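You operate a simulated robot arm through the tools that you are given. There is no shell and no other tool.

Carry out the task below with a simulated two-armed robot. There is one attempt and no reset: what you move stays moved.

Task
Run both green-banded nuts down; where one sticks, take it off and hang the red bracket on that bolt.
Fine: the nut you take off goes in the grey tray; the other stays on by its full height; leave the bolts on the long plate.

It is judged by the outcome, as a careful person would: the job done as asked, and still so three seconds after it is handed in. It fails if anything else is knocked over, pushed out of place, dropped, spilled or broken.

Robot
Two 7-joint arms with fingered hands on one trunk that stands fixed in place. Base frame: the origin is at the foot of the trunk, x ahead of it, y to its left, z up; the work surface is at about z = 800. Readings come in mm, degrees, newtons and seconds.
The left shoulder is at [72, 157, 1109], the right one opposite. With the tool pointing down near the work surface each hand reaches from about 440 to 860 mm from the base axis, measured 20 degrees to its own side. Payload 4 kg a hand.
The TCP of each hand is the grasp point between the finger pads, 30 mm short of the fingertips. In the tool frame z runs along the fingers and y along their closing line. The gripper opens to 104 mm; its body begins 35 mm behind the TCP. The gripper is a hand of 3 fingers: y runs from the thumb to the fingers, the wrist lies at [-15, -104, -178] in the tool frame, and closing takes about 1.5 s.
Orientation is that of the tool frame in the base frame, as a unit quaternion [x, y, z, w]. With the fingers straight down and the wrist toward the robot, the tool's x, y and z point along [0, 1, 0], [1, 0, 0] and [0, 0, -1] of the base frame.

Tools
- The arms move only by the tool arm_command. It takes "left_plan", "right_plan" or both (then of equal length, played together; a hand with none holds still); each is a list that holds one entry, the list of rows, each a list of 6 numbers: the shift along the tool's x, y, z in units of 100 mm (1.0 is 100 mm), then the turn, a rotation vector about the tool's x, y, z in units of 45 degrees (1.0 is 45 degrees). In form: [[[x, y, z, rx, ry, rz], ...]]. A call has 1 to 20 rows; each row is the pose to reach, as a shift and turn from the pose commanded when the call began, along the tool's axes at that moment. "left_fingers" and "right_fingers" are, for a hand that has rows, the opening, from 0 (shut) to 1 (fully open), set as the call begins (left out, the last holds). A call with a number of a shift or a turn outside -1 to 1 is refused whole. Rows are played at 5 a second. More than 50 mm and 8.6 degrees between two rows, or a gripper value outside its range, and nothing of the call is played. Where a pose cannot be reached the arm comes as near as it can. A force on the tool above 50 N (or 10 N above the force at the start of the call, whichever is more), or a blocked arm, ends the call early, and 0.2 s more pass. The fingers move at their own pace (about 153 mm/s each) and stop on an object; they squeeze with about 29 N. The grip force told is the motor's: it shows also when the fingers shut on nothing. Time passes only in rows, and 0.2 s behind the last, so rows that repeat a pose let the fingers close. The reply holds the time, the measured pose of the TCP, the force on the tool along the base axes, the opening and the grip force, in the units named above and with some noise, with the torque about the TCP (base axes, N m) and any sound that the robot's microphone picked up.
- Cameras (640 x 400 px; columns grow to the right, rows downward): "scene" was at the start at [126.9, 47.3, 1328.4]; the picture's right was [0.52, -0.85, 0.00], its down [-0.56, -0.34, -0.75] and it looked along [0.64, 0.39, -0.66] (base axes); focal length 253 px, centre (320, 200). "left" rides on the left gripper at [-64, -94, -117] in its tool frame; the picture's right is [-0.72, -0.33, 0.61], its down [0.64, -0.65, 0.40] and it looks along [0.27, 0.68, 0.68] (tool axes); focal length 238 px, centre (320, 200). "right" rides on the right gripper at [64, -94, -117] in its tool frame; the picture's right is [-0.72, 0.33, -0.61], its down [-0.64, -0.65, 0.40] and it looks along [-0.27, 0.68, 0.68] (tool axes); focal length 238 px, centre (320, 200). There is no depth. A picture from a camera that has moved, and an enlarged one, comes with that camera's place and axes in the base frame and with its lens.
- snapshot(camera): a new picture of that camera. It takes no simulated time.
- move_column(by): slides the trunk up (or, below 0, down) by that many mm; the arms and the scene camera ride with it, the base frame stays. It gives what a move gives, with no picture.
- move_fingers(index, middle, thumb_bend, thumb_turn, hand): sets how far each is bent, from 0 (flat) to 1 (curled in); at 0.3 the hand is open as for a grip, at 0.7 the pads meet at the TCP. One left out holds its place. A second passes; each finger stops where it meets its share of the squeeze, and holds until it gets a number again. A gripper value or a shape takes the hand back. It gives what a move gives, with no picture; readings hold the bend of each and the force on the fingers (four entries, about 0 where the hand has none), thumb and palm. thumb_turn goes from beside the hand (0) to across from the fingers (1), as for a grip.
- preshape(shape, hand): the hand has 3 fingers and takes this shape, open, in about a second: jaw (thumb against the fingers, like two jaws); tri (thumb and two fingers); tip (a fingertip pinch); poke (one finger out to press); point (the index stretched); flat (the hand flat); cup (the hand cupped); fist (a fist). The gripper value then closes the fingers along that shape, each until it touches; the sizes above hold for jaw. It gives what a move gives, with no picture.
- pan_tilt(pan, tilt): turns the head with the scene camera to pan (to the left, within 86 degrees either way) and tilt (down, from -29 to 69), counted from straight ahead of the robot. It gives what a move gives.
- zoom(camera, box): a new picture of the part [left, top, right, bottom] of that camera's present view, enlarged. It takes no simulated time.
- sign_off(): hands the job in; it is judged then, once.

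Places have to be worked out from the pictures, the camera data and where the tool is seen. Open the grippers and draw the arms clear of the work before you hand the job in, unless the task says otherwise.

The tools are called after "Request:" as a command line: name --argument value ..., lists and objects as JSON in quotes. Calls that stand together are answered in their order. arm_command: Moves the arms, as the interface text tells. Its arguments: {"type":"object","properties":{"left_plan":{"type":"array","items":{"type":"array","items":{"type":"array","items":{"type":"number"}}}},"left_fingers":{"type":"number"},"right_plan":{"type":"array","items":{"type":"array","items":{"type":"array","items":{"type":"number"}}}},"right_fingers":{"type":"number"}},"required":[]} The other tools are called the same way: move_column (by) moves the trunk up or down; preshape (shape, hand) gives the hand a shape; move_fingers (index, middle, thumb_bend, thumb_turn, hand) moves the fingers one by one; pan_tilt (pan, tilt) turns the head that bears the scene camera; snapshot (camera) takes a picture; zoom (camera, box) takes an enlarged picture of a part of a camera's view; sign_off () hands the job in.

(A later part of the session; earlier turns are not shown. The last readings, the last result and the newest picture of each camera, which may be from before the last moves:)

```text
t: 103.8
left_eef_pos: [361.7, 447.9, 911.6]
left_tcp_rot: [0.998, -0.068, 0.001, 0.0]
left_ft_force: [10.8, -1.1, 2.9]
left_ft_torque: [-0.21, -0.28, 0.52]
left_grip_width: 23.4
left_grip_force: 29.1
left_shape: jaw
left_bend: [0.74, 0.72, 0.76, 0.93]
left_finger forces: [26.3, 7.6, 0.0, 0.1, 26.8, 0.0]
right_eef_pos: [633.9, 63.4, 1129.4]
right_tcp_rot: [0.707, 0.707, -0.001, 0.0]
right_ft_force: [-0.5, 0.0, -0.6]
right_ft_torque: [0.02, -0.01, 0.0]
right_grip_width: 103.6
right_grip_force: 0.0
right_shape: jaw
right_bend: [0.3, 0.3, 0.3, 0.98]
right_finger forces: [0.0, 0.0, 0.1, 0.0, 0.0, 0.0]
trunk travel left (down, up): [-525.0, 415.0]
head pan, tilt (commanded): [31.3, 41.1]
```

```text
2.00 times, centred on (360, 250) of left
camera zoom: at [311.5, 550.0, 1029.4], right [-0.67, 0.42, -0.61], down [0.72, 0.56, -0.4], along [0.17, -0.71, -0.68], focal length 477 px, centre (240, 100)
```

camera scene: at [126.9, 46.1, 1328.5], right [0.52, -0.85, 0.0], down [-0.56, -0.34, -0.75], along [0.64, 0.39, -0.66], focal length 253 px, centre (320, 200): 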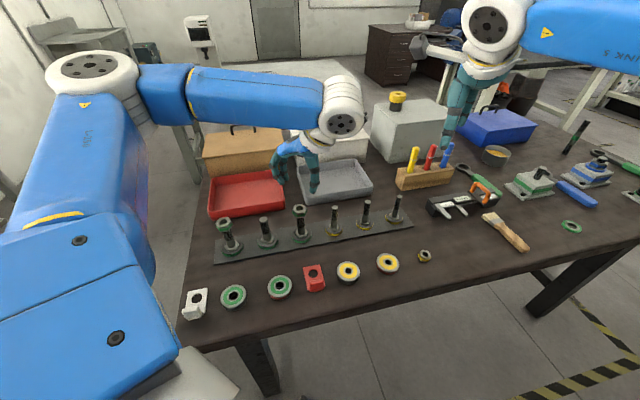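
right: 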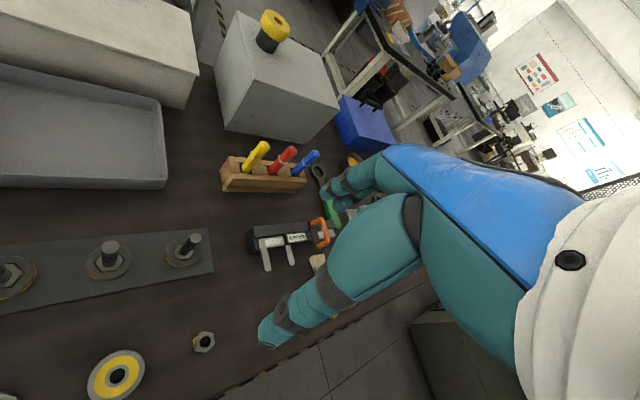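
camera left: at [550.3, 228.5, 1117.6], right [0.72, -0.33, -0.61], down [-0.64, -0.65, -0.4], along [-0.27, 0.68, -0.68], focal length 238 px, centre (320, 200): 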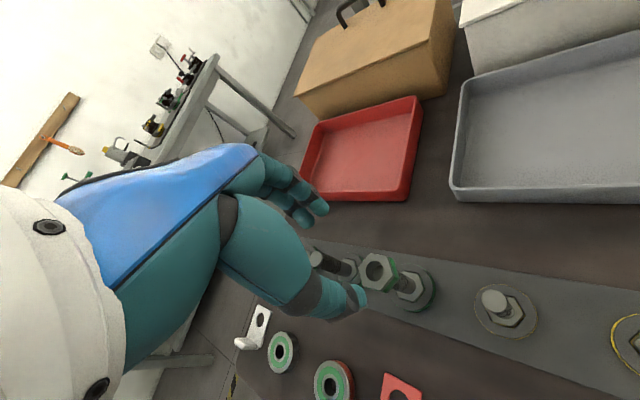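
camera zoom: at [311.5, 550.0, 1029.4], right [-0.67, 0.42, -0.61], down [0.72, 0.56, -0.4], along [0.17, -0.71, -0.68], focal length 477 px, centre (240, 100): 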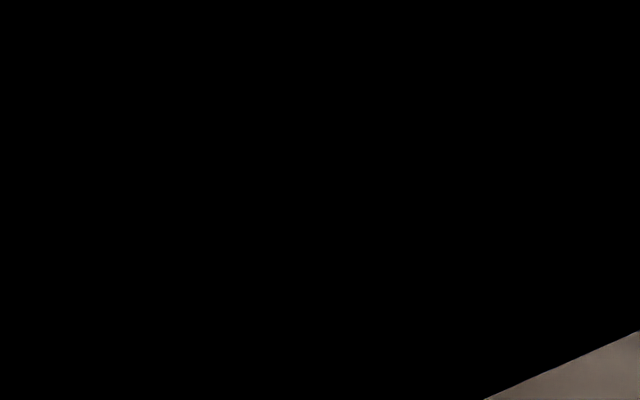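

Torque hits 0.52 N·m with the fingers twisting and the nut not advancing: nut 1 is the sticking one, so it comes off and the bracket goes on bolt 1. I turn it back counter-clockwise, raising gently with the thread.

Request:
arm_command --left_plan '[[[0, 0, -0.004, 0, 0, -0.167], [0, 0, -0.008, 0, 0, -0.333], [0, 0, -0.012, 0, 0, -0.5], [0, 0, -0.015, 0, 0, -0.667], [0, 0, -0.018, 0, 0, -0.833], [0, 0, -0.02, 0, 0, -1.0]]]'

Request:
arm_command --left_plan '[[[0, 0, -0.002, 0, 0, -0.167], [0, 0, -0.004, 0, 0, -0.333], [0, 0, -0.006, 0, 0, -0.5], [0, 0, -0.009, 0, 0, -0.667], [0, 0, -0.012, 0, 0, -0.833], [0, 0, -0.015, 0, 0, -1.0]]]'

Request:
zoom --camera "scene" --box '[190, 190, 310, 265]'

Request:
zoom --camera "left" --box '[240, 150, 480, 350]'

```text
t: 105.2
left_eef_pos: [359.0, 449.1, 914.3]
left_tcp_rot: [0.947, 0.321, -0.001, 0.0]
left_ft_force: [-0.2, 1.2, -0.6]
left_ft_torque: [0.02, 0.01, -0.02]
left_grip_width: 24.6
left_grip_force: 28.3
left_shape: jaw
left_bend: [0.73, 0.72, 0.75, 0.98]
left_finger forces: [19.5, 9.8, 0.0, 0.1, 27.3, 0.1]
right_eef_pos: [629.2, 65.3, 1131.4]
right_tcp_rot: [0.708, 0.707, -0.001, 0.001]
right_ft_force: [0.3, 0.1, 0.2]
right_ft_torque: [0.01, 0.01, -0.02]
right_grip_width: 103.5
right_grip_force: 0.0
right_shape: jaw
right_bend: [0.3, 0.3, 0.3, 0.98]
right_finger forces: [0.0, 0.0, 0.0, 0.0, 0.0, 0.1]
trunk travel left (down, up): [-525.0, 415.0]
head pan, tilt (commanded): [31.3, 41.1]
```

```text
t: 106.6
left_eef_pos: [360.1, 449.6, 915.2]
left_tcp_rot: [0.752, 0.659, 0.0, 0.0]
left_ft_force: [-0.7, 1.9, 4.0]
left_ft_torque: [0.03, 0.09, -0.09]
left_grip_width: 25.0
left_grip_force: 28.8
left_shape: jaw
left_bend: [0.73, 0.72, 0.75, 0.98]
left_finger forces: [18.8, 10.8, 0.0, 0.0, 28.0, 0.0]
right_eef_pos: [631.1, 65.2, 1132.1]
right_tcp_rot: [0.708, 0.707, 0.0, 0.0]
right_ft_force: [0.1, -0.7, -0.2]
right_ft_torque: [0.01, -0.02, -0.01]
right_grip_width: 103.4
right_grip_force: 0.1
right_shape: jaw
right_bend: [0.3, 0.3, 0.3, 0.98]
right_finger forces: [0.0, 0.0, 0.0, 0.1, 0.1, 0.0]
trunk travel left (down, up): [-525.0, 415.0]
head pan, tilt (commanded): [31.3, 41.1]
```

```text
5.33 times, centred on (250, 228) of scene
camera zoom: at [125.6, 46.6, 1328.6], right [0.52, -0.85, 0.0], down [-0.56, -0.34, -0.75], along [0.64, 0.39, -0.66], focal length 1348 px, centre (693, 53)
```

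zoom: 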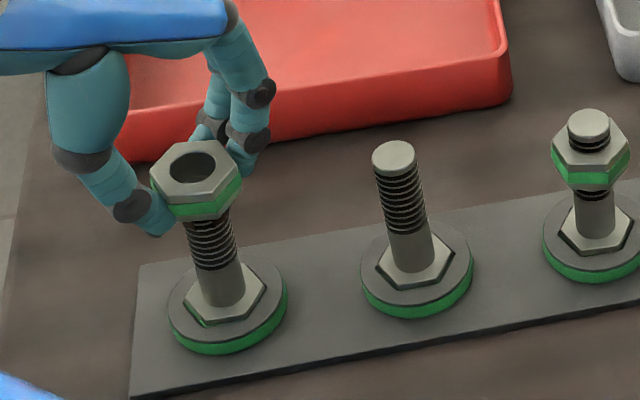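

```text
2.00 times, centred on (360, 250) of left
camera zoom: at [258.2, 397.9, 1032.9], right [-0.42, -0.67, -0.61], down [-0.56, 0.72, -0.4], along [0.71, 0.18, -0.68], focal length 477 px, centre (240, 100)
```

zoom: 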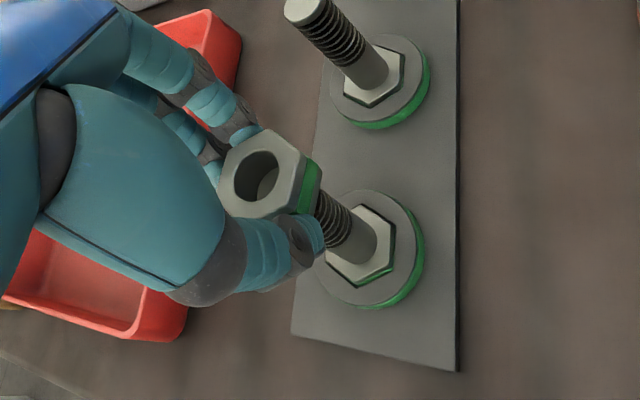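

It unscrews easily (-0.09 N·m), pressing down 4 N. I continue counter-clockwise with a bit more rise.

Request:
arm_command --left_plan '[[[0, 0, -0.005, 0, 0, -0.167], [0, 0, -0.009, 0, 0, -0.333], [0, 0, -0.012, 0, 0, -0.5], [0, 0, -0.015, 0, 0, -0.667], [0, 0, -0.018, 0, 0, -0.833], [0, 0, -0.02, 0, 0, -1.0]]]'

Request:
zoom --camera "scene" --box '[190, 190, 310, 265]'

Request:
zoom --camera "left" --box '[240, 150, 480, 350]'

```text
t: 108.0
left_eef_pos: [359.5, 448.6, 918.2]
left_tcp_rot: [0.443, 0.896, 0.001, 0.0]
left_ft_force: [-1.8, 1.8, 7.4]
left_ft_torque: [0.01, 0.04, -0.06]
left_grip_width: 25.0
left_grip_force: 28.8
left_shape: jaw
left_bend: [0.73, 0.64, 0.75, 0.99]
left_finger forces: [18.4, 12.8, 0.0, 0.0, 27.8, 0.1]
right_eef_pos: [630.7, 64.4, 1131.4]
right_tcp_rot: [0.707, 0.707, 0.0, 0.0]
right_ft_force: [0.9, -0.1, 0.8]
right_ft_torque: [0.0, 0.0, 0.0]
right_grip_width: 103.7
right_grip_force: 0.1
right_shape: jaw
right_bend: [0.3, 0.3, 0.3, 0.98]
right_finger forces: [0.0, 0.0, 0.1, 0.0, 0.0, 0.0]
trunk travel left (down, up): [-525.0, 415.0]
head pan, tilt (commanded): [31.3, 41.1]
```

```text
5.33 times, centred on (250, 228) of scene
camera zoom: at [125.8, 45.9, 1328.6], right [0.52, -0.85, 0.0], down [-0.56, -0.34, -0.75], along [0.64, 0.39, -0.66], focal length 1348 px, centre (693, 53)
```

zoom: 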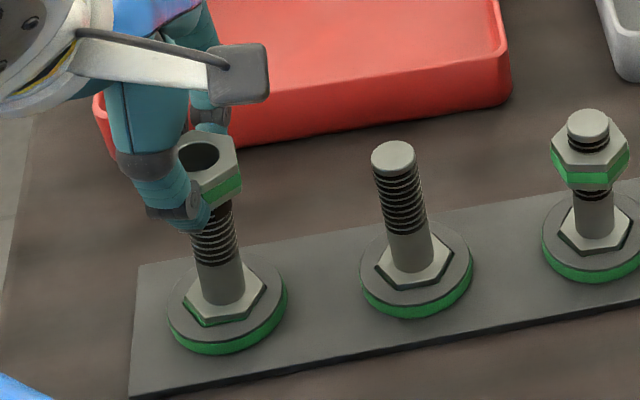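

```text
2.00 times, centred on (360, 250) of left
camera zoom: at [323.9, 340.4, 1034.8], right [0.18, -0.77, -0.61], down [-0.91, 0.11, -0.41], along [0.38, 0.63, -0.68], focal length 477 px, centre (240, 100)
```

zoom: 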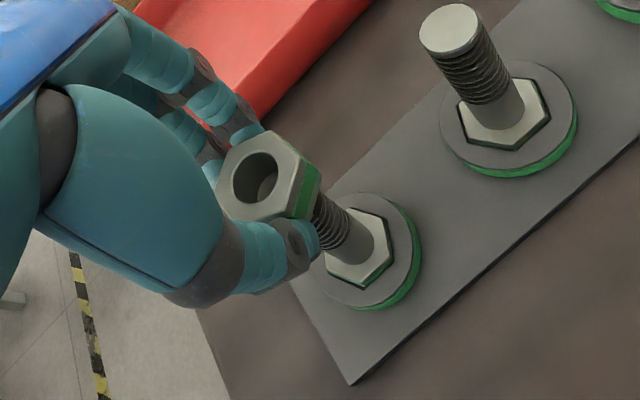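

Pressing down 7 N now, so the nut climbs faster than I rise. I continue counter-clockwise with 2.7 mm rise.

Request:
arm_command --left_plan '[[[0, 0, -0.008, 0, 0, -0.167], [0, 0, -0.014, 0, 0, -0.333], [0, 0, -0.018, 0, 0, -0.5], [0, 0, -0.021, 0, 0, -0.667], [0, 0, -0.024, 0, 0, -0.833], [0, 0, -0.027, 0, 0, -1.0]]]'

Request:
zoom --camera "scene" --box '[190, 190, 310, 265]'

Request:
zoom --camera "left" --box '[240, 150, 480, 350]'

```text
t: 109.4
left_eef_pos: [361.1, 448.9, 921.1]
left_tcp_rot: [0.067, 0.998, 0.0, 0.0]
left_ft_force: [-0.3, 0.5, -1.1]
left_ft_torque: [0.02, 0.0, 0.02]
left_grip_width: 25.1
left_grip_force: 29.0
left_shape: jaw
left_bend: [0.73, 0.64, 0.75, 1.0]
left_finger forces: [18.9, 10.2, 0.0, 0.0, 25.1, 0.1]
right_eef_pos: [631.4, 63.7, 1130.1]
right_tcp_rot: [0.707, 0.707, 0.0, 0.0]
right_ft_force: [0.4, 0.1, -0.4]
right_ft_torque: [0.03, 0.0, 0.02]
right_grip_width: 103.5
right_grip_force: 0.0
right_shape: jaw
right_bend: [0.3, 0.3, 0.3, 0.98]
right_finger forces: [0.1, 0.0, 0.1, 0.0, 0.0, 0.0]
trunk travel left (down, up): [-525.0, 415.0]
head pan, tilt (commanded): [31.3, 41.1]
```

```text
5.33 times, centred on (250, 228) of scene
camera zoom: at [128.1, 46.5, 1328.2], right [0.52, -0.85, 0.0], down [-0.56, -0.34, -0.75], along [0.64, 0.39, -0.66], focal length 1348 px, centre (693, 53)
```

zoom: 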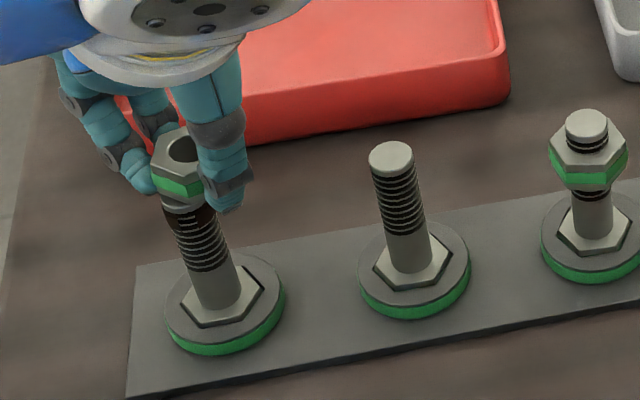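

```text
2.00 times, centred on (360, 250) of left
camera zoom: at [411.6, 346.7, 1036.8], right [0.67, -0.42, -0.61], down [-0.72, -0.56, -0.4], along [-0.18, 0.71, -0.68], focal length 477 px, centre (240, 100)
```

zoom: 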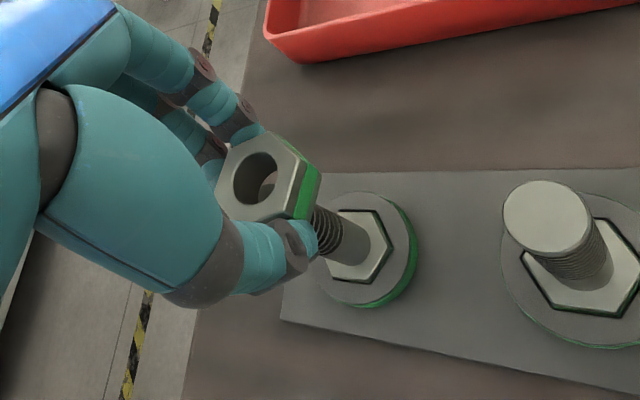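

Torque is gone and the force is about the nut's own weight: the nut seems to have run off the thread. I turn a little further and lift 4 mm, checking that the bolt stays down.

Request:
arm_command --left_plan '[[[0, 0, -0.005, 0, 0, -0.167], [0, 0, -0.01, 0, 0, -0.333], [0, 0, -0.015, 0, 0, -0.5], [0, 0, -0.02, 0, 0, -0.667], [0, 0, -0.03, 0, 0, -0.667], [0, 0, -0.04, 0, 0, -0.667]]]'

Request:
zoom --camera "scene" --box '[190, 190, 310, 265]'

Request:
zoom --camera "left" --box '[240, 150, 480, 350]'

```text
t: 110.8
left_eef_pos: [358.8, 447.8, 923.6]
left_tcp_rot: [-0.194, 0.981, 0.0, 0.0]
left_ft_force: [-0.5, 0.4, -0.6]
left_ft_torque: [0.01, 0.0, -0.01]
left_grip_width: 25.2
left_grip_force: 29.1
left_shape: jaw
left_bend: [0.73, 0.64, 0.75, 1.0]
left_finger forces: [18.7, 9.9, 0.0, 0.0, 24.7, 0.0]
right_eef_pos: [631.0, 65.2, 1130.3]
right_tcp_rot: [0.707, 0.707, 0.0, 0.0]
right_ft_force: [-0.8, 0.8, -0.3]
right_ft_torque: [0.0, 0.0, 0.0]
right_grip_width: 103.8
right_grip_force: 0.1
right_shape: jaw
right_bend: [0.3, 0.3, 0.3, 0.98]
right_finger forces: [0.0, 0.1, 0.0, 0.1, 0.1, 0.0]
trunk travel left (down, up): [-525.0, 415.0]
head pan, tilt (commanded): [31.3, 41.1]
```

```text
5.33 times, centred on (250, 228) of scene
camera zoom: at [127.2, 47.0, 1328.4], right [0.52, -0.85, 0.0], down [-0.56, -0.34, -0.75], along [0.64, 0.39, -0.66], focal length 1348 px, centre (693, 53)
```

zoom: 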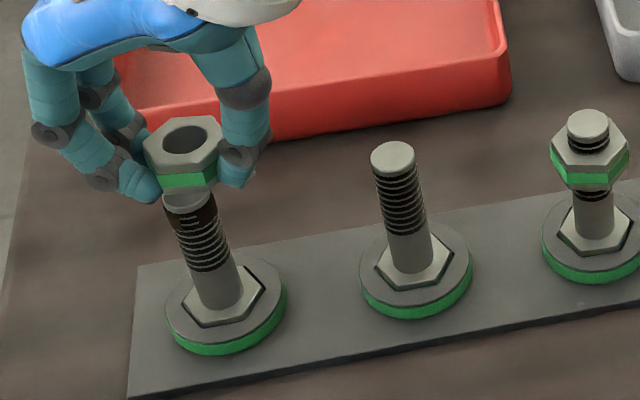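

```text
2.00 times, centred on (360, 250) of left
camera zoom: at [454.6, 385.6, 1041.1], right [0.79, -0.03, -0.61], down [-0.34, -0.85, -0.4], along [-0.51, 0.53, -0.68], focal length 477 px, centre (240, 100)
```

zoom: 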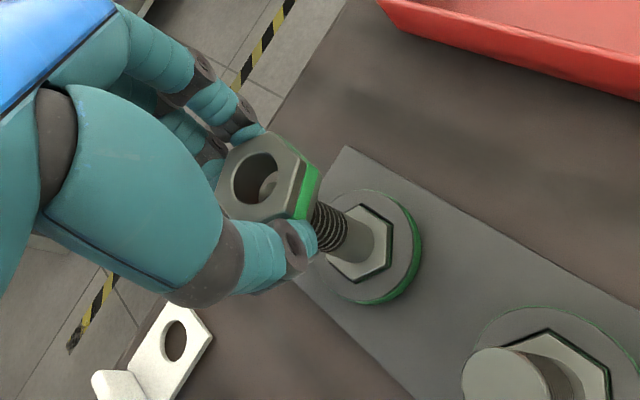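

The nut is off and free above the bolt; the brown damaged thread near bolt 1's tip explains the sticking. I lift the nut straight up well clear.

Request:
arm_command --left_plan '[[[0, 0, -0.1, 0, 0, 0], [0, 0, -0.25, 0, 0, 0], [0, 0, -0.45, 0, 0, 0], [0, 0, -0.65, 0, 0, 0], [0, 0, -0.85, 0, 0, 0], [0, 0, -0.85, 0, 0, 0]]]'

Request:
snapshot --camera "scene"

Request:
zoom --camera "scene" --box '[200, 190, 320, 265]'

```text
t: 112.2
left_eef_pos: [359.9, 448.8, 1010.3]
left_tcp_rot: [-0.194, 0.981, 0.0, 0.0]
left_ft_force: [-0.4, -0.8, -0.4]
left_ft_torque: [-0.02, -0.03, -0.03]
left_grip_width: 25.0
left_grip_force: 28.9
left_shape: jaw
left_bend: [0.73, 0.64, 0.75, 1.0]
left_finger forces: [18.6, 9.9, 0.1, 0.0, 24.7, 0.0]
right_eef_pos: [631.6, 65.0, 1130.5]
right_tcp_rot: [0.707, 0.707, 0.001, 0.0]
right_ft_force: [0.4, -0.4, 1.2]
right_ft_torque: [0.01, -0.02, -0.01]
right_grip_width: 103.8
right_grip_force: 0.0
right_shape: jaw
right_bend: [0.3, 0.3, 0.3, 0.98]
right_finger forces: [0.0, 0.1, 0.1, 0.1, 0.1, 0.0]
trunk travel left (down, up): [-525.0, 415.0]
head pan, tilt (commanded): [31.3, 41.1]
```

```text
taken
camera scene: at [127.3, 46.8, 1328.3], right [0.52, -0.85, 0.0], down [-0.56, -0.34, -0.75], along [0.64, 0.39, -0.66], focal length 253 px, centre (320, 200)
```

scene: 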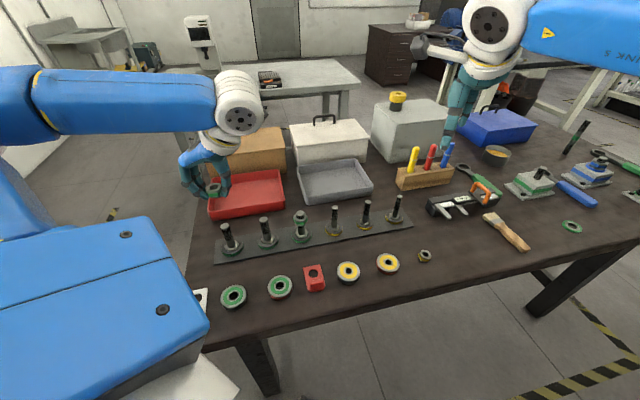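

```text
5.33 times, centred on (260, 228) of scene
camera zoom: at [127.3, 46.8, 1328.3], right [0.52, -0.85, 0.0], down [-0.56, -0.34, -0.75], along [0.64, 0.39, -0.66], focal length 1348 px, centre (640, 53)
```

zoom: 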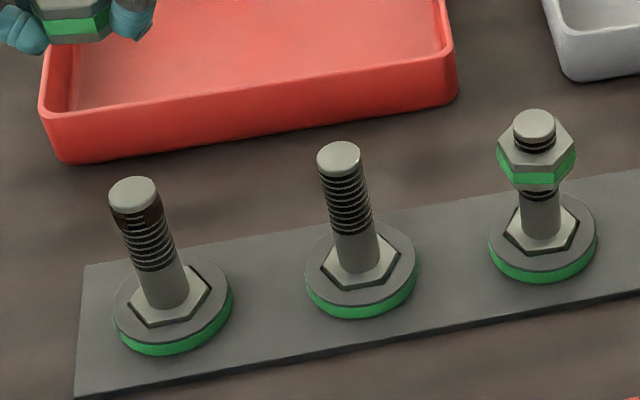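

The nut is held securely and bolt 1 is seated in the plate. I carry the nut over to the grey tray (centre ≈[735,366]) at z≈1010.

Request:
arm_command --left_plan '[[[-0.15, -0.11, 0, 0, 0, 0.15], [-0.3, -0.21, 0, 0, 0, 0.3], [-0.45, -0.32, 0, 0, 0, 0.45], [-0.6, -0.43, 0, 0, 0, 0.6], [-0.753, -0.537, 0, 0, 0, 0.75]]]'

Request:
arm_command --left_plan '[[[-0.19, -0.005, 0, 0, 0, 0.15], [-0.38, -0.01, 0, 0, 0, 0.3], [-0.57, -0.015, 0, 0, 0, 0.45], [-0.76, -0.02, 0, 0, 0, 0.6], [-0.943, -0.025, 0, 0, 0, 0.75]]]'

Request:
arm_command --left_plan '[[[-0.16, 0.1, 0, 0, 0, 0.066], [-0.32, 0.2, 0, 0, 0, 0.13], [-0.48, 0.3, 0, 0, 0, 0.2], [-0.64, 0.4, 0, 0, 0, 0.26], [-0.798, 0.503, 0, 0, 0, 0.33]]]'

Request:
arm_command --left_plan '[[[-0.13, 0.14, 0, 0, 0, 0], [-0.26, 0.28, 0, 0, 0, 0], [-0.39, 0.42, 0, 0, 0, 0], [-0.52, 0.56, 0, 0, 0, 0], [-0.638, 0.694, 0, 0, 0, 0], [-0.638, 0.694, 0, 0, 0, 0]]]'

Request:
snapshot --camera "scene"

Request:
snapshot --camera "left"

```text
t: 113.4
left_eef_pos: [450.8, 428.0, 1008.0]
left_tcp_rot: [0.101, 0.995, 0.0, 0.0]
left_ft_force: [-0.5, 0.1, -0.9]
left_ft_torque: [0.02, 0.03, 0.02]
left_grip_width: 25.1
left_grip_force: 29.6
left_shape: jaw
left_bend: [0.73, 0.64, 0.75, 1.0]
left_finger forces: [18.6, 9.9, 0.0, 0.0, 24.4, 0.0]
right_eef_pos: [632.5, 65.4, 1130.7]
right_tcp_rot: [0.707, 0.707, 0.0, 0.001]
right_ft_force: [-0.3, -0.4, -0.2]
right_ft_torque: [-0.02, 0.0, 0.01]
right_grip_width: 103.4
right_grip_force: 0.2
right_shape: jaw
right_bend: [0.3, 0.3, 0.3, 0.98]
right_finger forces: [0.0, 0.1, 0.0, 0.1, 0.1, 0.0]
trunk travel left (down, up): [-525.0, 415.0]
head pan, tilt (commanded): [31.3, 41.1]
```

```text
t: 114.6
left_eef_pos: [542.8, 407.9, 1007.7]
left_tcp_rot: [0.384, 0.923, 0.001, -0.001]
left_ft_force: [0.8, 0.1, -1.2]
left_ft_torque: [0.0, 0.04, -0.04]
left_grip_width: 25.1
left_grip_force: 29.4
left_shape: jaw
left_bend: [0.73, 0.64, 0.75, 1.0]
left_finger forces: [18.6, 9.8, 0.1, 0.0, 24.5, 0.0]
right_eef_pos: [631.3, 65.3, 1130.3]
right_tcp_rot: [0.706, 0.708, 0.0, 0.0]
right_ft_force: [1.0, -0.1, 1.2]
right_ft_torque: [-0.01, -0.02, 0.0]
right_grip_width: 103.7
right_grip_force: 0.0
right_shape: jaw
right_bend: [0.3, 0.3, 0.3, 0.98]
right_finger forces: [0.0, 0.1, 0.1, 0.0, 0.0, 0.1]
trunk travel left (down, up): [-525.0, 415.0]
head pan, tilt (commanded): [31.3, 41.1]
```

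```text
t: 115.8
left_eef_pos: [635.3, 386.7, 1008.3]
left_tcp_rot: [0.501, 0.866, 0.0, 0.0]
left_ft_force: [0.5, 1.2, -0.4]
left_ft_torque: [0.03, 0.01, 0.0]
left_grip_width: 25.3
left_grip_force: 29.1
left_shape: jaw
left_bend: [0.73, 0.64, 0.75, 1.0]
left_finger forces: [18.6, 9.8, 0.0, 0.0, 24.4, 0.0]
right_eef_pos: [632.6, 64.9, 1129.2]
right_tcp_rot: [0.707, 0.707, -0.001, 0.0]
right_ft_force: [-0.5, 0.8, -0.4]
right_ft_torque: [-0.01, 0.03, 0.0]
right_grip_width: 103.8
right_grip_force: 0.2
right_shape: jaw
right_bend: [0.3, 0.3, 0.3, 0.98]
right_finger forces: [0.1, 0.0, 0.1, 0.0, 0.0, 0.1]
trunk travel left (down, up): [-525.0, 415.0]
head pan, tilt (commanded): [31.3, 41.1]
```

```text
t: 117.2
left_eef_pos: [727.0, 365.5, 1009.4]
left_tcp_rot: [0.5, 0.866, 0.0, 0.0]
left_ft_force: [0.2, 0.6, -1.0]
left_ft_torque: [0.02, 0.03, 0.01]
left_grip_width: 24.8
left_grip_force: 28.7
left_shape: jaw
left_bend: [0.73, 0.64, 0.75, 1.0]
left_finger forces: [18.6, 9.7, 0.0, 0.0, 24.3, 0.0]
right_eef_pos: [631.1, 63.8, 1132.0]
right_tcp_rot: [0.707, 0.707, 0.0, 0.0]
right_ft_force: [-0.1, -0.6, -0.5]
right_ft_torque: [-0.02, -0.04, 0.0]
right_grip_width: 103.3
right_grip_force: 0.0
right_shape: jaw
right_bend: [0.3, 0.3, 0.3, 0.98]
right_finger forces: [0.1, 0.0, 0.0, 0.0, 0.0, 0.0]
trunk travel left (down, up): [-525.0, 415.0]
head pan, tilt (commanded): [31.3, 41.1]
```

```text
taken
camera scene: at [128.0, 46.3, 1328.3], right [0.52, -0.85, 0.0], down [-0.56, -0.34, -0.75], along [0.64, 0.39, -0.66], focal length 253 px, centre (320, 200)
```

scene: 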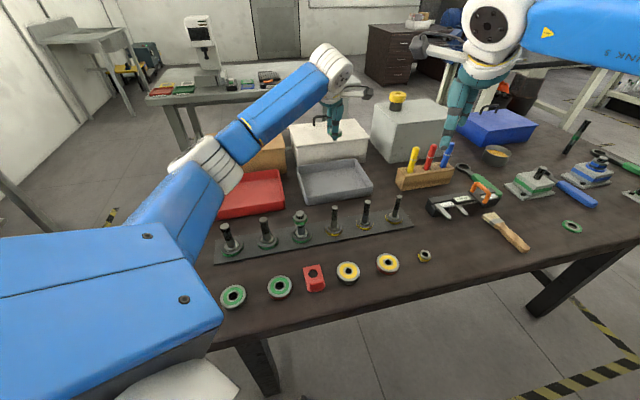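

```text
taken
camera left: at [677.1, 262.2, 1126.5], right [0.08, -0.79, -0.61], down [-0.89, 0.23, -0.4], along [0.46, 0.57, -0.68], focal length 238 px, centre (320, 200)
```

left: 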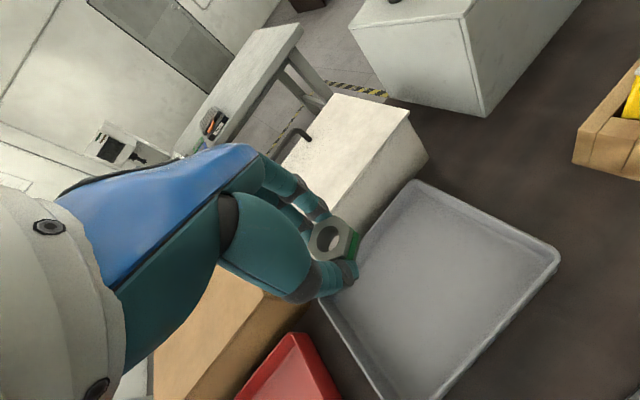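

The hand is over the tray centre. I shift ~12 mm away from the white box side and lower in stages into the tray.

Request:
arm_command --left_plan '[[[-0.01, -0.04, 0.2, 0, 0, 0], [-0.02, -0.08, 0.4, 0, 0, 0], [-0.03, -0.12, 0.6, 0, 0, 0], [-0.03, -0.12, 0.8, 0, 0, 0], [-0.03, -0.12, 1.0, 0, 0, 0]]]'

Request:
arm_command --left_plan '[[[0, 0, 0.15, 0, 0, 0], [0, 0, 0.3, 0, 0, 0], [0, 0, 0.45, 0, 0, 0], [0, 0, 0.6, 0, 0, 0], [0, 0, 0.65, 0, 0, 0], [0, 0, 0.65, 0, 0, 0]]]'

Request:
zoom --camera "scene" --box '[270, 110, 400, 210]'

Request:
snapshot --camera "left"

```text
t: 118.4
left_eef_pos: [719.3, 356.9, 909.0]
left_tcp_rot: [0.501, 0.866, 0.0, 0.0]
left_ft_force: [0.6, 0.0, -1.1]
left_ft_torque: [-0.01, -0.02, -0.01]
left_grip_width: 24.7
left_grip_force: 28.8
left_shape: jaw
left_bend: [0.73, 0.64, 0.75, 1.0]
left_finger forces: [18.5, 9.8, 0.0, 0.0, 24.3, 0.1]
right_eef_pos: [632.0, 64.1, 1131.5]
right_tcp_rot: [0.707, 0.707, -0.001, 0.0]
right_ft_force: [-0.6, 0.2, -0.8]
right_ft_torque: [-0.03, -0.04, 0.02]
right_grip_width: 103.5
right_grip_force: 0.0
right_shape: jaw
right_bend: [0.3, 0.3, 0.3, 0.98]
right_finger forces: [0.1, 0.1, 0.1, 0.1, 0.0, 0.0]
trunk travel left (down, up): [-525.0, 415.0]
head pan, tilt (commanded): [31.3, 41.1]
```

```text
t: 119.8
left_eef_pos: [717.1, 355.8, 842.8]
left_tcp_rot: [0.501, 0.865, 0.0, 0.0]
left_ft_force: [0.3, 0.2, -1.0]
left_ft_torque: [0.02, 0.0, 0.0]
left_grip_width: 24.7
left_grip_force: 28.8
left_shape: jaw
left_bend: [0.73, 0.64, 0.75, 1.0]
left_finger forces: [18.5, 9.9, 0.0, 0.0, 24.3, 0.1]
right_eef_pos: [631.1, 64.6, 1130.7]
right_tcp_rot: [0.707, 0.708, 0.0, 0.0]
right_ft_force: [0.1, -0.5, -0.3]
right_ft_torque: [0.02, -0.01, 0.02]
right_grip_width: 103.4
right_grip_force: 0.1
right_shape: jaw
right_bend: [0.3, 0.3, 0.3, 0.98]
right_finger forces: [0.0, 0.0, 0.0, 0.0, 0.0, 0.0]
trunk travel left (down, up): [-525.0, 415.0]
head pan, tilt (commanded): [31.3, 41.1]
```

```text
4.00 times, centred on (335, 160) of scene
camera zoom: at [128.3, 46.3, 1328.3], right [0.52, -0.85, 0.0], down [-0.56, -0.34, -0.75], along [0.64, 0.39, -0.66], focal length 1011 px, centre (260, 360)
```

zoom: 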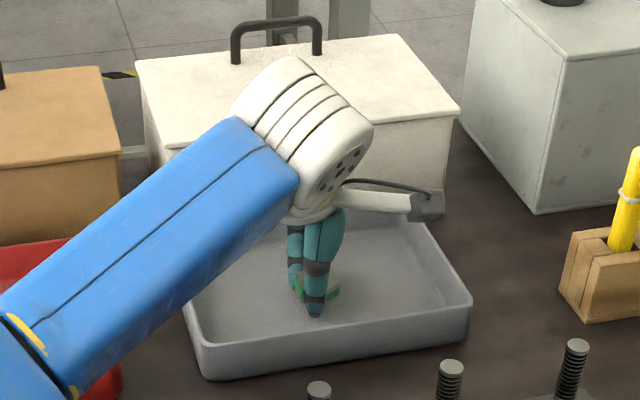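

```text
taken
camera left: at [667.5, 253.9, 959.9], right [0.08, -0.79, -0.61], down [-0.89, 0.23, -0.4], along [0.46, 0.57, -0.68], focal length 238 px, centre (320, 200)
```

left: 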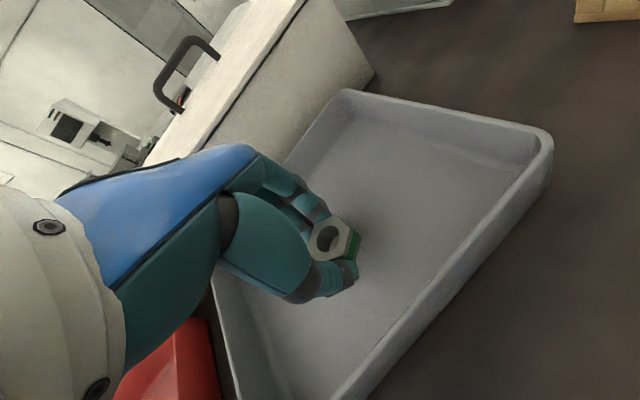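

The nut is inside the tray walls. I lower in small steps until I feel the tray floor.

Request:
arm_command --left_plan '[[[0, 0, 0.03, 0, 0, 0], [0, 0, 0.06, 0, 0, 0], [0, 0, 0.08, 0, 0, 0]]]'

Request:
arm_command --left_plan '[[[0, 0, 0.02, 0, 0, 0], [0, 0, 0.04, 0, 0, 0]]]'

```text
t: 120.6
left_eef_pos: [719.0, 356.4, 837.5]
left_tcp_rot: [0.5, 0.866, 0.0, 0.0]
left_ft_force: [0.4, 0.2, -1.0]
left_ft_torque: [0.01, 0.01, -0.04]
left_grip_width: 25.1
left_grip_force: 29.2
left_shape: jaw
left_bend: [0.73, 0.64, 0.75, 1.0]
left_finger forces: [18.5, 9.7, 0.1, 0.1, 24.3, 0.0]
right_eef_pos: [632.0, 64.0, 1130.8]
right_tcp_rot: [0.707, 0.707, 0.0, -0.001]
right_ft_force: [-0.6, 0.2, 0.1]
right_ft_torque: [0.01, -0.01, 0.02]
right_grip_width: 103.6
right_grip_force: 0.0
right_shape: jaw
right_bend: [0.3, 0.3, 0.3, 0.98]
right_finger forces: [0.0, 0.0, 0.1, 0.0, 0.0, 0.0]
trunk travel left (down, up): [-525.0, 415.0]
head pan, tilt (commanded): [31.3, 41.1]
```

```text
t: 121.2
left_eef_pos: [717.7, 355.1, 834.9]
left_tcp_rot: [0.501, 0.865, 0.002, 0.002]
left_ft_force: [1.8, 0.5, 6.4]
left_ft_torque: [0.02, -0.25, 0.02]
left_grip_width: 25.1
left_grip_force: 29.9
left_shape: jaw
left_bend: [0.73, 0.64, 0.75, 1.0]
left_finger forces: [26.0, 10.1, 0.1, 0.1, 24.0, 0.0]
right_eef_pos: [629.4, 63.2, 1131.8]
right_tcp_rot: [0.707, 0.708, 0.0, 0.001]
right_ft_force: [-0.5, -0.8, 0.0]
right_ft_torque: [0.0, -0.01, 0.0]
right_grip_width: 103.6
right_grip_force: 0.0
right_shape: jaw
right_bend: [0.3, 0.3, 0.3, 0.98]
right_finger forces: [0.1, 0.1, 0.0, 0.0, 0.1, 0.0]
trunk travel left (down, up): [-525.0, 415.0]
head pan, tilt (commanded): [31.3, 41.1]
```

Contact with the tray floor (6 N). I back off 1 mm and release the nut, then rise straight up.

Request:
arm_command --left_plan '[[[0, 0, -0.01, 0, 0, 0], [0, 0, -0.01, 0, 0, 0], [0, 0, -0.01, 0, 0, 0], [0, 0, -0.01, 0, 0, 0], [0, 0, -0.01, 0, 0, 0]]]' --left_fingers 0.6

Request:
arm_command --left_plan '[[[0, 0, -0.05, 0, 0, 0], [0, 0, -0.15, 0, 0, 0], [0, 0, -0.35, 0, 0, 0], [0, 0, -0.6, 0, 0, 0], [0, 0, -0.8, 0, 0, 0], [0, 0, -1.0, 0, 0, 0]]]'

Request:
snapshot --camera "left"

Request:
snapshot --camera "scene"

```text
t: 122.4
left_eef_pos: [715.4, 356.5, 835.4]
left_tcp_rot: [0.501, 0.866, 0.0, 0.0]
left_ft_force: [-0.2, -1.0, 7.5]
left_ft_torque: [-0.06, -0.02, -0.04]
left_grip_width: 59.8
left_grip_force: 0.0
left_shape: jaw
left_bend: [0.74, 0.41, 0.66, 1.0]
left_finger forces: [2.2, 2.1, 0.0, 0.1, 2.5, 0.0]
right_eef_pos: [629.7, 64.3, 1131.0]
right_tcp_rot: [0.707, 0.707, 0.001, 0.001]
right_ft_force: [0.2, 0.0, 0.2]
right_ft_torque: [-0.03, -0.02, 0.01]
right_grip_width: 103.7
right_grip_force: 0.0
right_shape: jaw
right_bend: [0.3, 0.3, 0.3, 0.98]
right_finger forces: [0.0, 0.0, 0.0, 0.0, 0.0, 0.0]
trunk travel left (down, up): [-525.0, 415.0]
head pan, tilt (commanded): [31.3, 41.1]
```

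```text
t: 123.8
left_eef_pos: [715.9, 356.1, 934.1]
left_tcp_rot: [0.5, 0.866, 0.0, 0.0]
left_ft_force: [0.2, 0.4, -0.2]
left_ft_torque: [0.01, 0.0, 0.04]
left_grip_width: 61.8
left_grip_force: 0.1
left_shape: jaw
left_bend: [0.29, 0.41, 0.65, 1.0]
left_finger forces: [0.0, 0.0, 0.0, 0.0, 0.0, 0.1]
right_eef_pos: [631.1, 64.5, 1131.7]
right_tcp_rot: [0.707, 0.707, -0.001, 0.0]
right_ft_force: [0.2, 0.3, 0.0]
right_ft_torque: [-0.01, 0.0, 0.0]
right_grip_width: 103.7
right_grip_force: 0.2
right_shape: jaw
right_bend: [0.3, 0.3, 0.3, 0.98]
right_finger forces: [0.0, 0.0, 0.0, 0.1, 0.1, 0.1]
trunk travel left (down, up): [-525.0, 415.0]
head pan, tilt (commanded): [31.3, 41.1]
```

```text
taken
camera left: at [667.1, 252.5, 1051.1], right [0.08, -0.79, -0.61], down [-0.89, 0.23, -0.4], along [0.46, 0.57, -0.68], focal length 238 px, centre (320, 200)
```

left: 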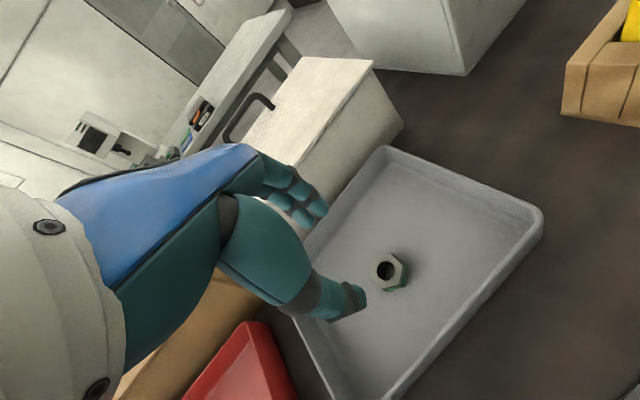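

```text
taken
camera scene: at [128.0, 45.7, 1328.3], right [0.52, -0.85, 0.0], down [-0.56, -0.34, -0.75], along [0.64, 0.39, -0.66], focal length 253 px, centre (320, 200)
```

scene: 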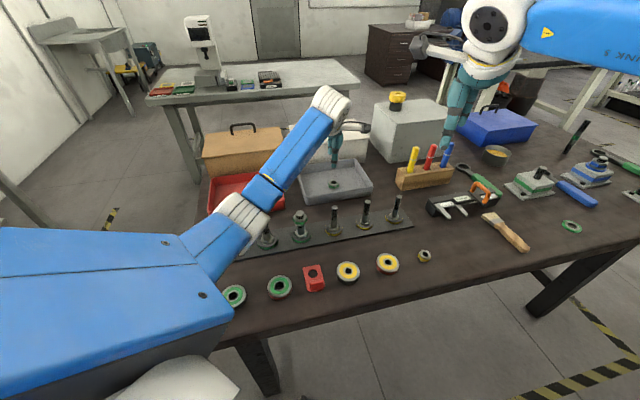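

The nut stands flat in the grey tray. Now the red bracket: I zoom in to understand its shape, hole and tab.

Request:
zoom --camera "scene" --box '[285, 250, 345, 300]'

Request:
zoom --camera "scene" --box '[250, 240, 380, 320]'

```text
8.00 times, centred on (315, 275) of scene
camera zoom: at [128.0, 45.7, 1328.3], right [0.52, -0.85, 0.0], down [-0.56, -0.34, -0.75], along [0.64, 0.39, -0.66], focal length 2023 px, centre (360, -400)
```

zoom: 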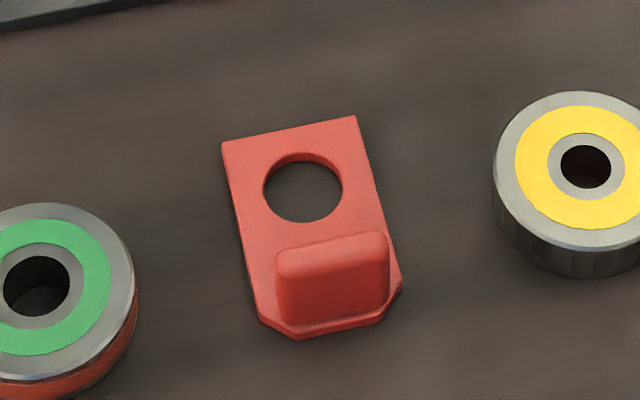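

```text
4.92 times, centred on (315, 280) of scene
camera zoom: at [128.0, 45.7, 1328.3], right [0.52, -0.85, 0.0], down [-0.56, -0.34, -0.75], along [0.64, 0.39, -0.66], focal length 1245 px, centre (345, -194)
```

zoom: 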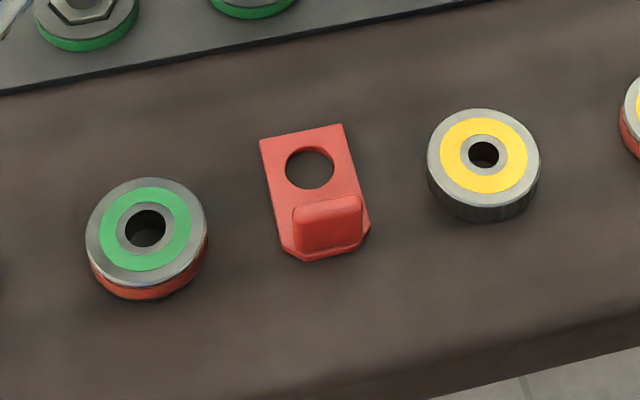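

Bracket: a ~41×65 mm plate with a ~24 mm hole (centre ≈[406,236]) and an upright ~31 mm wide tab at its near end (≈[377,208]); its axis points along 45°. I plan to grip the tab across its width with φ=-45°, so I move the left hand above it at z≈1000.

Request:
arm_command --left_plan '[[[0.0, -0.1, -0.25, 0, 0, 0.08], [0.02, -0.25, -0.5, 0, 0, 0.16], [0.04, -0.45, -0.7, 0, 0, 0.24], [0.06, -0.65, -0.7, 0, 0, 0.32], [0.08, -0.88, -0.7, 0, 0, 0.4]]]'

Request:
arm_command --left_plan '[[[-0.04, -0.18, 0, 0, 0, 0.09], [-0.07, -0.37, 0, 0, 0, 0.18], [-0.11, -0.55, 0, 0, 0, 0.27], [-0.15, -0.73, 0, 0, 0, 0.36], [-0.183, -0.918, 0, 0, 0, 0.45]]]'

Request:
arm_command --left_plan '[[[-0.1, -0.16, 0, 0, 0, 0.09], [-0.2, -0.32, 0, 0, 0, 0.18], [-0.29, -0.48, 0, 0, 0, 0.27], [-0.39, -0.64, 0, 0, 0, 0.36], [-0.49, -0.798, 0, 0, 0, 0.45]]]'

Request:
arm_command --left_plan '[[[-0.15, -0.12, 0, 0, 0, 0.07], [-0.3, -0.23, 0, 0, 0, 0.15], [-0.44, -0.35, 0, 0, 0, 0.22], [-0.59, -0.47, 0, 0, 0, 0.29], [-0.74, -0.588, 0, 0, 0, 0.367], [-0.74, -0.588, 0, 0, 0, 0.367]]]'

Request:
snapshot --camera "left"

Request:
snapshot --camera "scene"

```text
t: 125.0
left_eef_pos: [636.1, 317.7, 1004.3]
left_tcp_rot: [0.63, 0.776, 0.001, 0.001]
left_ft_force: [-0.5, -0.1, 1.2]
left_ft_torque: [0.02, -0.01, 0.02]
left_grip_width: 62.0
left_grip_force: 0.0
left_shape: jaw
left_bend: [0.29, 0.41, 0.65, 1.0]
left_finger forces: [0.0, 0.0, 0.1, 0.0, 0.0, 0.1]
right_eef_pos: [631.6, 66.1, 1131.0]
right_tcp_rot: [0.707, 0.707, 0.0, 0.0]
right_ft_force: [0.4, 0.4, -0.4]
right_ft_torque: [-0.02, 0.01, -0.01]
right_grip_width: 103.3
right_grip_force: 0.1
right_shape: jaw
right_bend: [0.3, 0.3, 0.3, 0.98]
right_finger forces: [0.1, 0.0, 0.1, 0.0, 0.1, 0.0]
trunk travel left (down, up): [-525.0, 415.0]
head pan, tilt (commanded): [31.3, 41.1]
```

```text
t: 126.2
left_eef_pos: [550.0, 282.3, 1005.1]
left_tcp_rot: [0.757, 0.653, 0.0, 0.0]
left_ft_force: [0.7, -0.3, 0.9]
left_ft_torque: [-0.02, -0.03, 0.03]
left_grip_width: 62.4
left_grip_force: 0.0
left_shape: jaw
left_bend: [0.29, 0.41, 0.65, 1.0]
left_finger forces: [0.1, 0.1, 0.0, 0.1, 0.1, 0.1]
right_eef_pos: [629.5, 63.2, 1132.4]
right_tcp_rot: [0.707, 0.707, -0.001, 0.001]
right_ft_force: [0.2, -0.5, 0.1]
right_ft_torque: [0.01, -0.08, 0.01]
right_grip_width: 103.5
right_grip_force: 0.1
right_shape: jaw
right_bend: [0.3, 0.3, 0.3, 0.98]
right_finger forces: [0.0, 0.1, 0.0, 0.0, 0.0, 0.0]
trunk travel left (down, up): [-525.0, 415.0]
head pan, tilt (commanded): [31.3, 41.1]
```

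```text
t: 127.4
left_eef_pos: [463.6, 244.7, 1001.2]
left_tcp_rot: [0.86, 0.51, 0.0, 0.001]
left_ft_force: [-0.2, 0.0, 0.4]
left_ft_torque: [0.01, -0.04, -0.02]
left_grip_width: 62.1
left_grip_force: 0.0
left_shape: jaw
left_bend: [0.29, 0.41, 0.65, 1.0]
left_finger forces: [0.0, 0.1, 0.0, 0.0, 0.0, 0.0]
right_eef_pos: [631.1, 64.5, 1130.5]
right_tcp_rot: [0.707, 0.707, -0.001, 0.0]
right_ft_force: [-0.4, 0.4, -0.9]
right_ft_torque: [0.02, -0.01, 0.01]
right_grip_width: 103.7
right_grip_force: 0.0
right_shape: jaw
right_bend: [0.3, 0.3, 0.3, 0.98]
right_finger forces: [0.0, 0.1, 0.1, 0.0, 0.0, 0.0]
trunk travel left (down, up): [-525.0, 415.0]
head pan, tilt (commanded): [31.3, 41.1]
```

```text
t: 128.8
left_eef_pos: [378.6, 206.4, 1002.5]
left_tcp_rot: [0.924, 0.381, 0.0, 0.0]
left_ft_force: [0.2, 0.5, 0.4]
left_ft_torque: [-0.01, 0.02, -0.02]
left_grip_width: 62.0
left_grip_force: 0.1
left_shape: jaw
left_bend: [0.29, 0.41, 0.65, 1.0]
left_finger forces: [0.0, 0.0, 0.0, 0.0, 0.0, 0.0]
right_eef_pos: [631.5, 65.0, 1132.2]
right_tcp_rot: [0.707, 0.708, 0.0, 0.0]
right_ft_force: [-0.3, -0.2, 0.3]
right_ft_torque: [-0.01, 0.03, -0.01]
right_grip_width: 103.8
right_grip_force: 0.1
right_shape: jaw
right_bend: [0.3, 0.3, 0.3, 0.98]
right_finger forces: [0.0, 0.0, 0.0, 0.0, 0.0, 0.1]
trunk travel left (down, up): [-525.0, 415.0]
head pan, tilt (commanded): [31.3, 41.1]
```

```text
taken
camera left: at [267.1, 229.4, 1119.2], right [-0.74, -0.28, -0.61], down [-0.01, 0.91, -0.4], along [0.67, -0.3, -0.68], focal length 238 px, centre (320, 200)
```

left: 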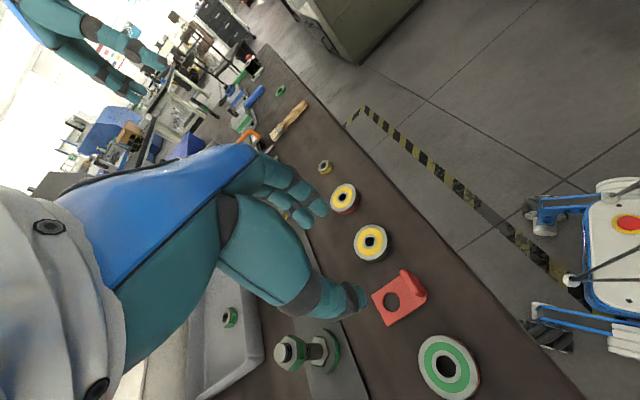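

```text
taken
camera scene: at [127.6, 46.3, 1328.3], right [0.52, -0.85, 0.0], down [-0.56, -0.34, -0.75], along [0.64, 0.39, -0.66], focal length 253 px, centre (320, 200)
```

scene: 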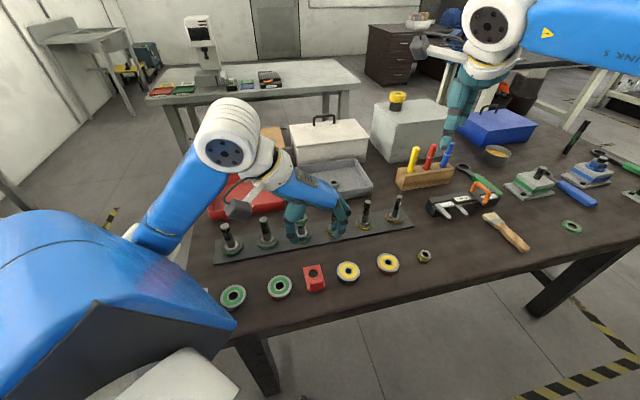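

The bracket is in view just beyond the thumb. I zoom in to fix the tab's position and orientation.

Request:
zoom --camera "left" --box '[340, 230, 480, 380]'

Request:
zoom --camera "scene" --box '[285, 250, 345, 300]'

```text
2.67 times, centred on (410, 305) of left
camera zoom: at [267.1, 229.4, 1119.2], right [-0.74, -0.28, -0.61], down [-0.01, 0.91, -0.4], along [0.67, -0.3, -0.68], focal length 636 px, centre (80, -80)
```

zoom: 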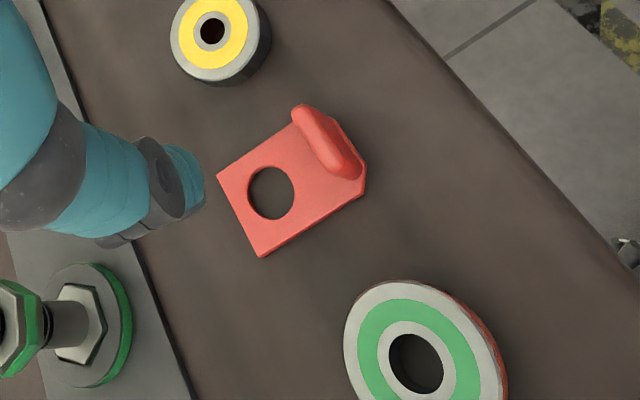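

```text
8.00 times, centred on (315, 275) of scene
camera zoom: at [127.6, 46.3, 1328.3], right [0.52, -0.85, 0.0], down [-0.56, -0.34, -0.75], along [0.64, 0.39, -0.66], focal length 2023 px, centre (360, -400)
```

zoom: 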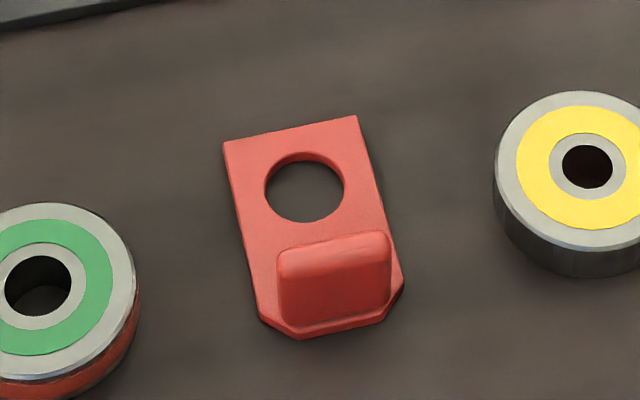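

The tab centre is about [378.5,208.5] with its top near z≈826. I lower to TCP z≈902 with the jaws narrowed to ~45 mm and look again up close.

Request:
arm_command --left_plan '[[[0, 0, 0.2, 0, 0, 0], [0, 0, 0.4, 0, 0, 0], [0, 0, 0.6, 0, 0, 0], [0, 0, 0.8, 0, 0, 0], [0, 0, 1.0, 0, 0, 0], [0, 0, 1.0, 0, 0, 0]]]' --left_fingers 0.45

Request:
zoom --camera "left" --box '[260, 170, 460, 370]'

Request:
zoom --camera "scene" --box '[265, 220, 365, 300]'

```text
t: 130.2
left_eef_pos: [380.3, 209.3, 902.4]
left_tcp_rot: [0.925, 0.381, 0.0, -0.001]
left_ft_force: [-0.9, -0.8, -0.9]
left_ft_torque: [0.03, -0.02, -0.01]
left_grip_width: 47.1
left_grip_force: 0.0
left_shape: jaw
left_bend: [0.74, 0.47, 0.71, 1.0]
left_finger forces: [0.1, 0.0, 0.1, 0.0, 0.0, 0.0]
left hand out of reach, approached as far as the arm can: row 1, 2, 3, 4
right_eef_pos: [630.9, 64.0, 1131.3]
right_tcp_rot: [0.707, 0.707, 0.001, 0.0]
right_ft_force: [0.1, -0.2, -0.3]
right_ft_torque: [-0.03, 0.0, 0.01]
right_grip_width: 103.3
right_grip_force: 0.1
right_shape: jaw
right_bend: [0.3, 0.3, 0.3, 0.98]
right_finger forces: [0.0, 0.0, 0.1, 0.1, 0.0, 0.1]
trunk travel left (down, up): [-525.0, 415.0]
head pan, tilt (commanded): [31.3, 41.1]
```

```text
2.00 times, centred on (360, 270) of left
camera zoom: at [268.2, 230.3, 1019.5], right [-0.74, -0.28, -0.61], down [-0.01, 0.91, -0.4], along [0.67, -0.3, -0.68], focal length 477 px, centre (240, 60)
```

zoom: 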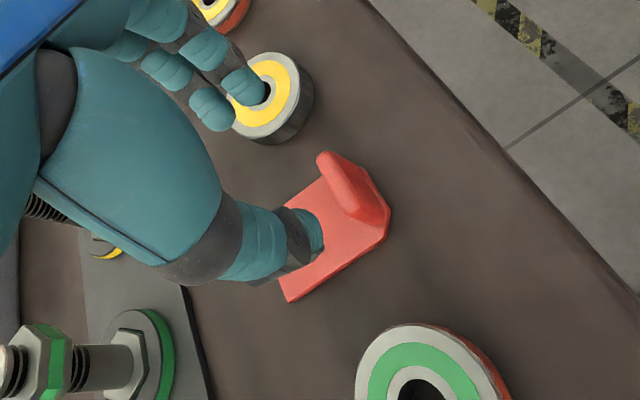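

```text
5.00 times, centred on (315, 260) of scene
camera zoom: at [126.9, 46.1, 1328.4], right [0.52, -0.85, 0.0], down [-0.56, -0.34, -0.75], along [0.64, 0.39, -0.66], focal length 1264 px, centre (345, -100)
```

zoom: 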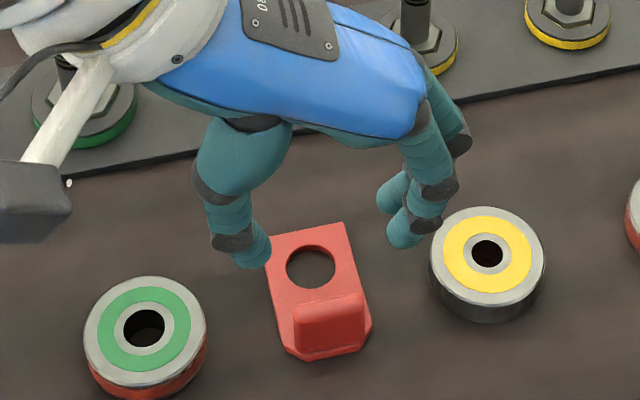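

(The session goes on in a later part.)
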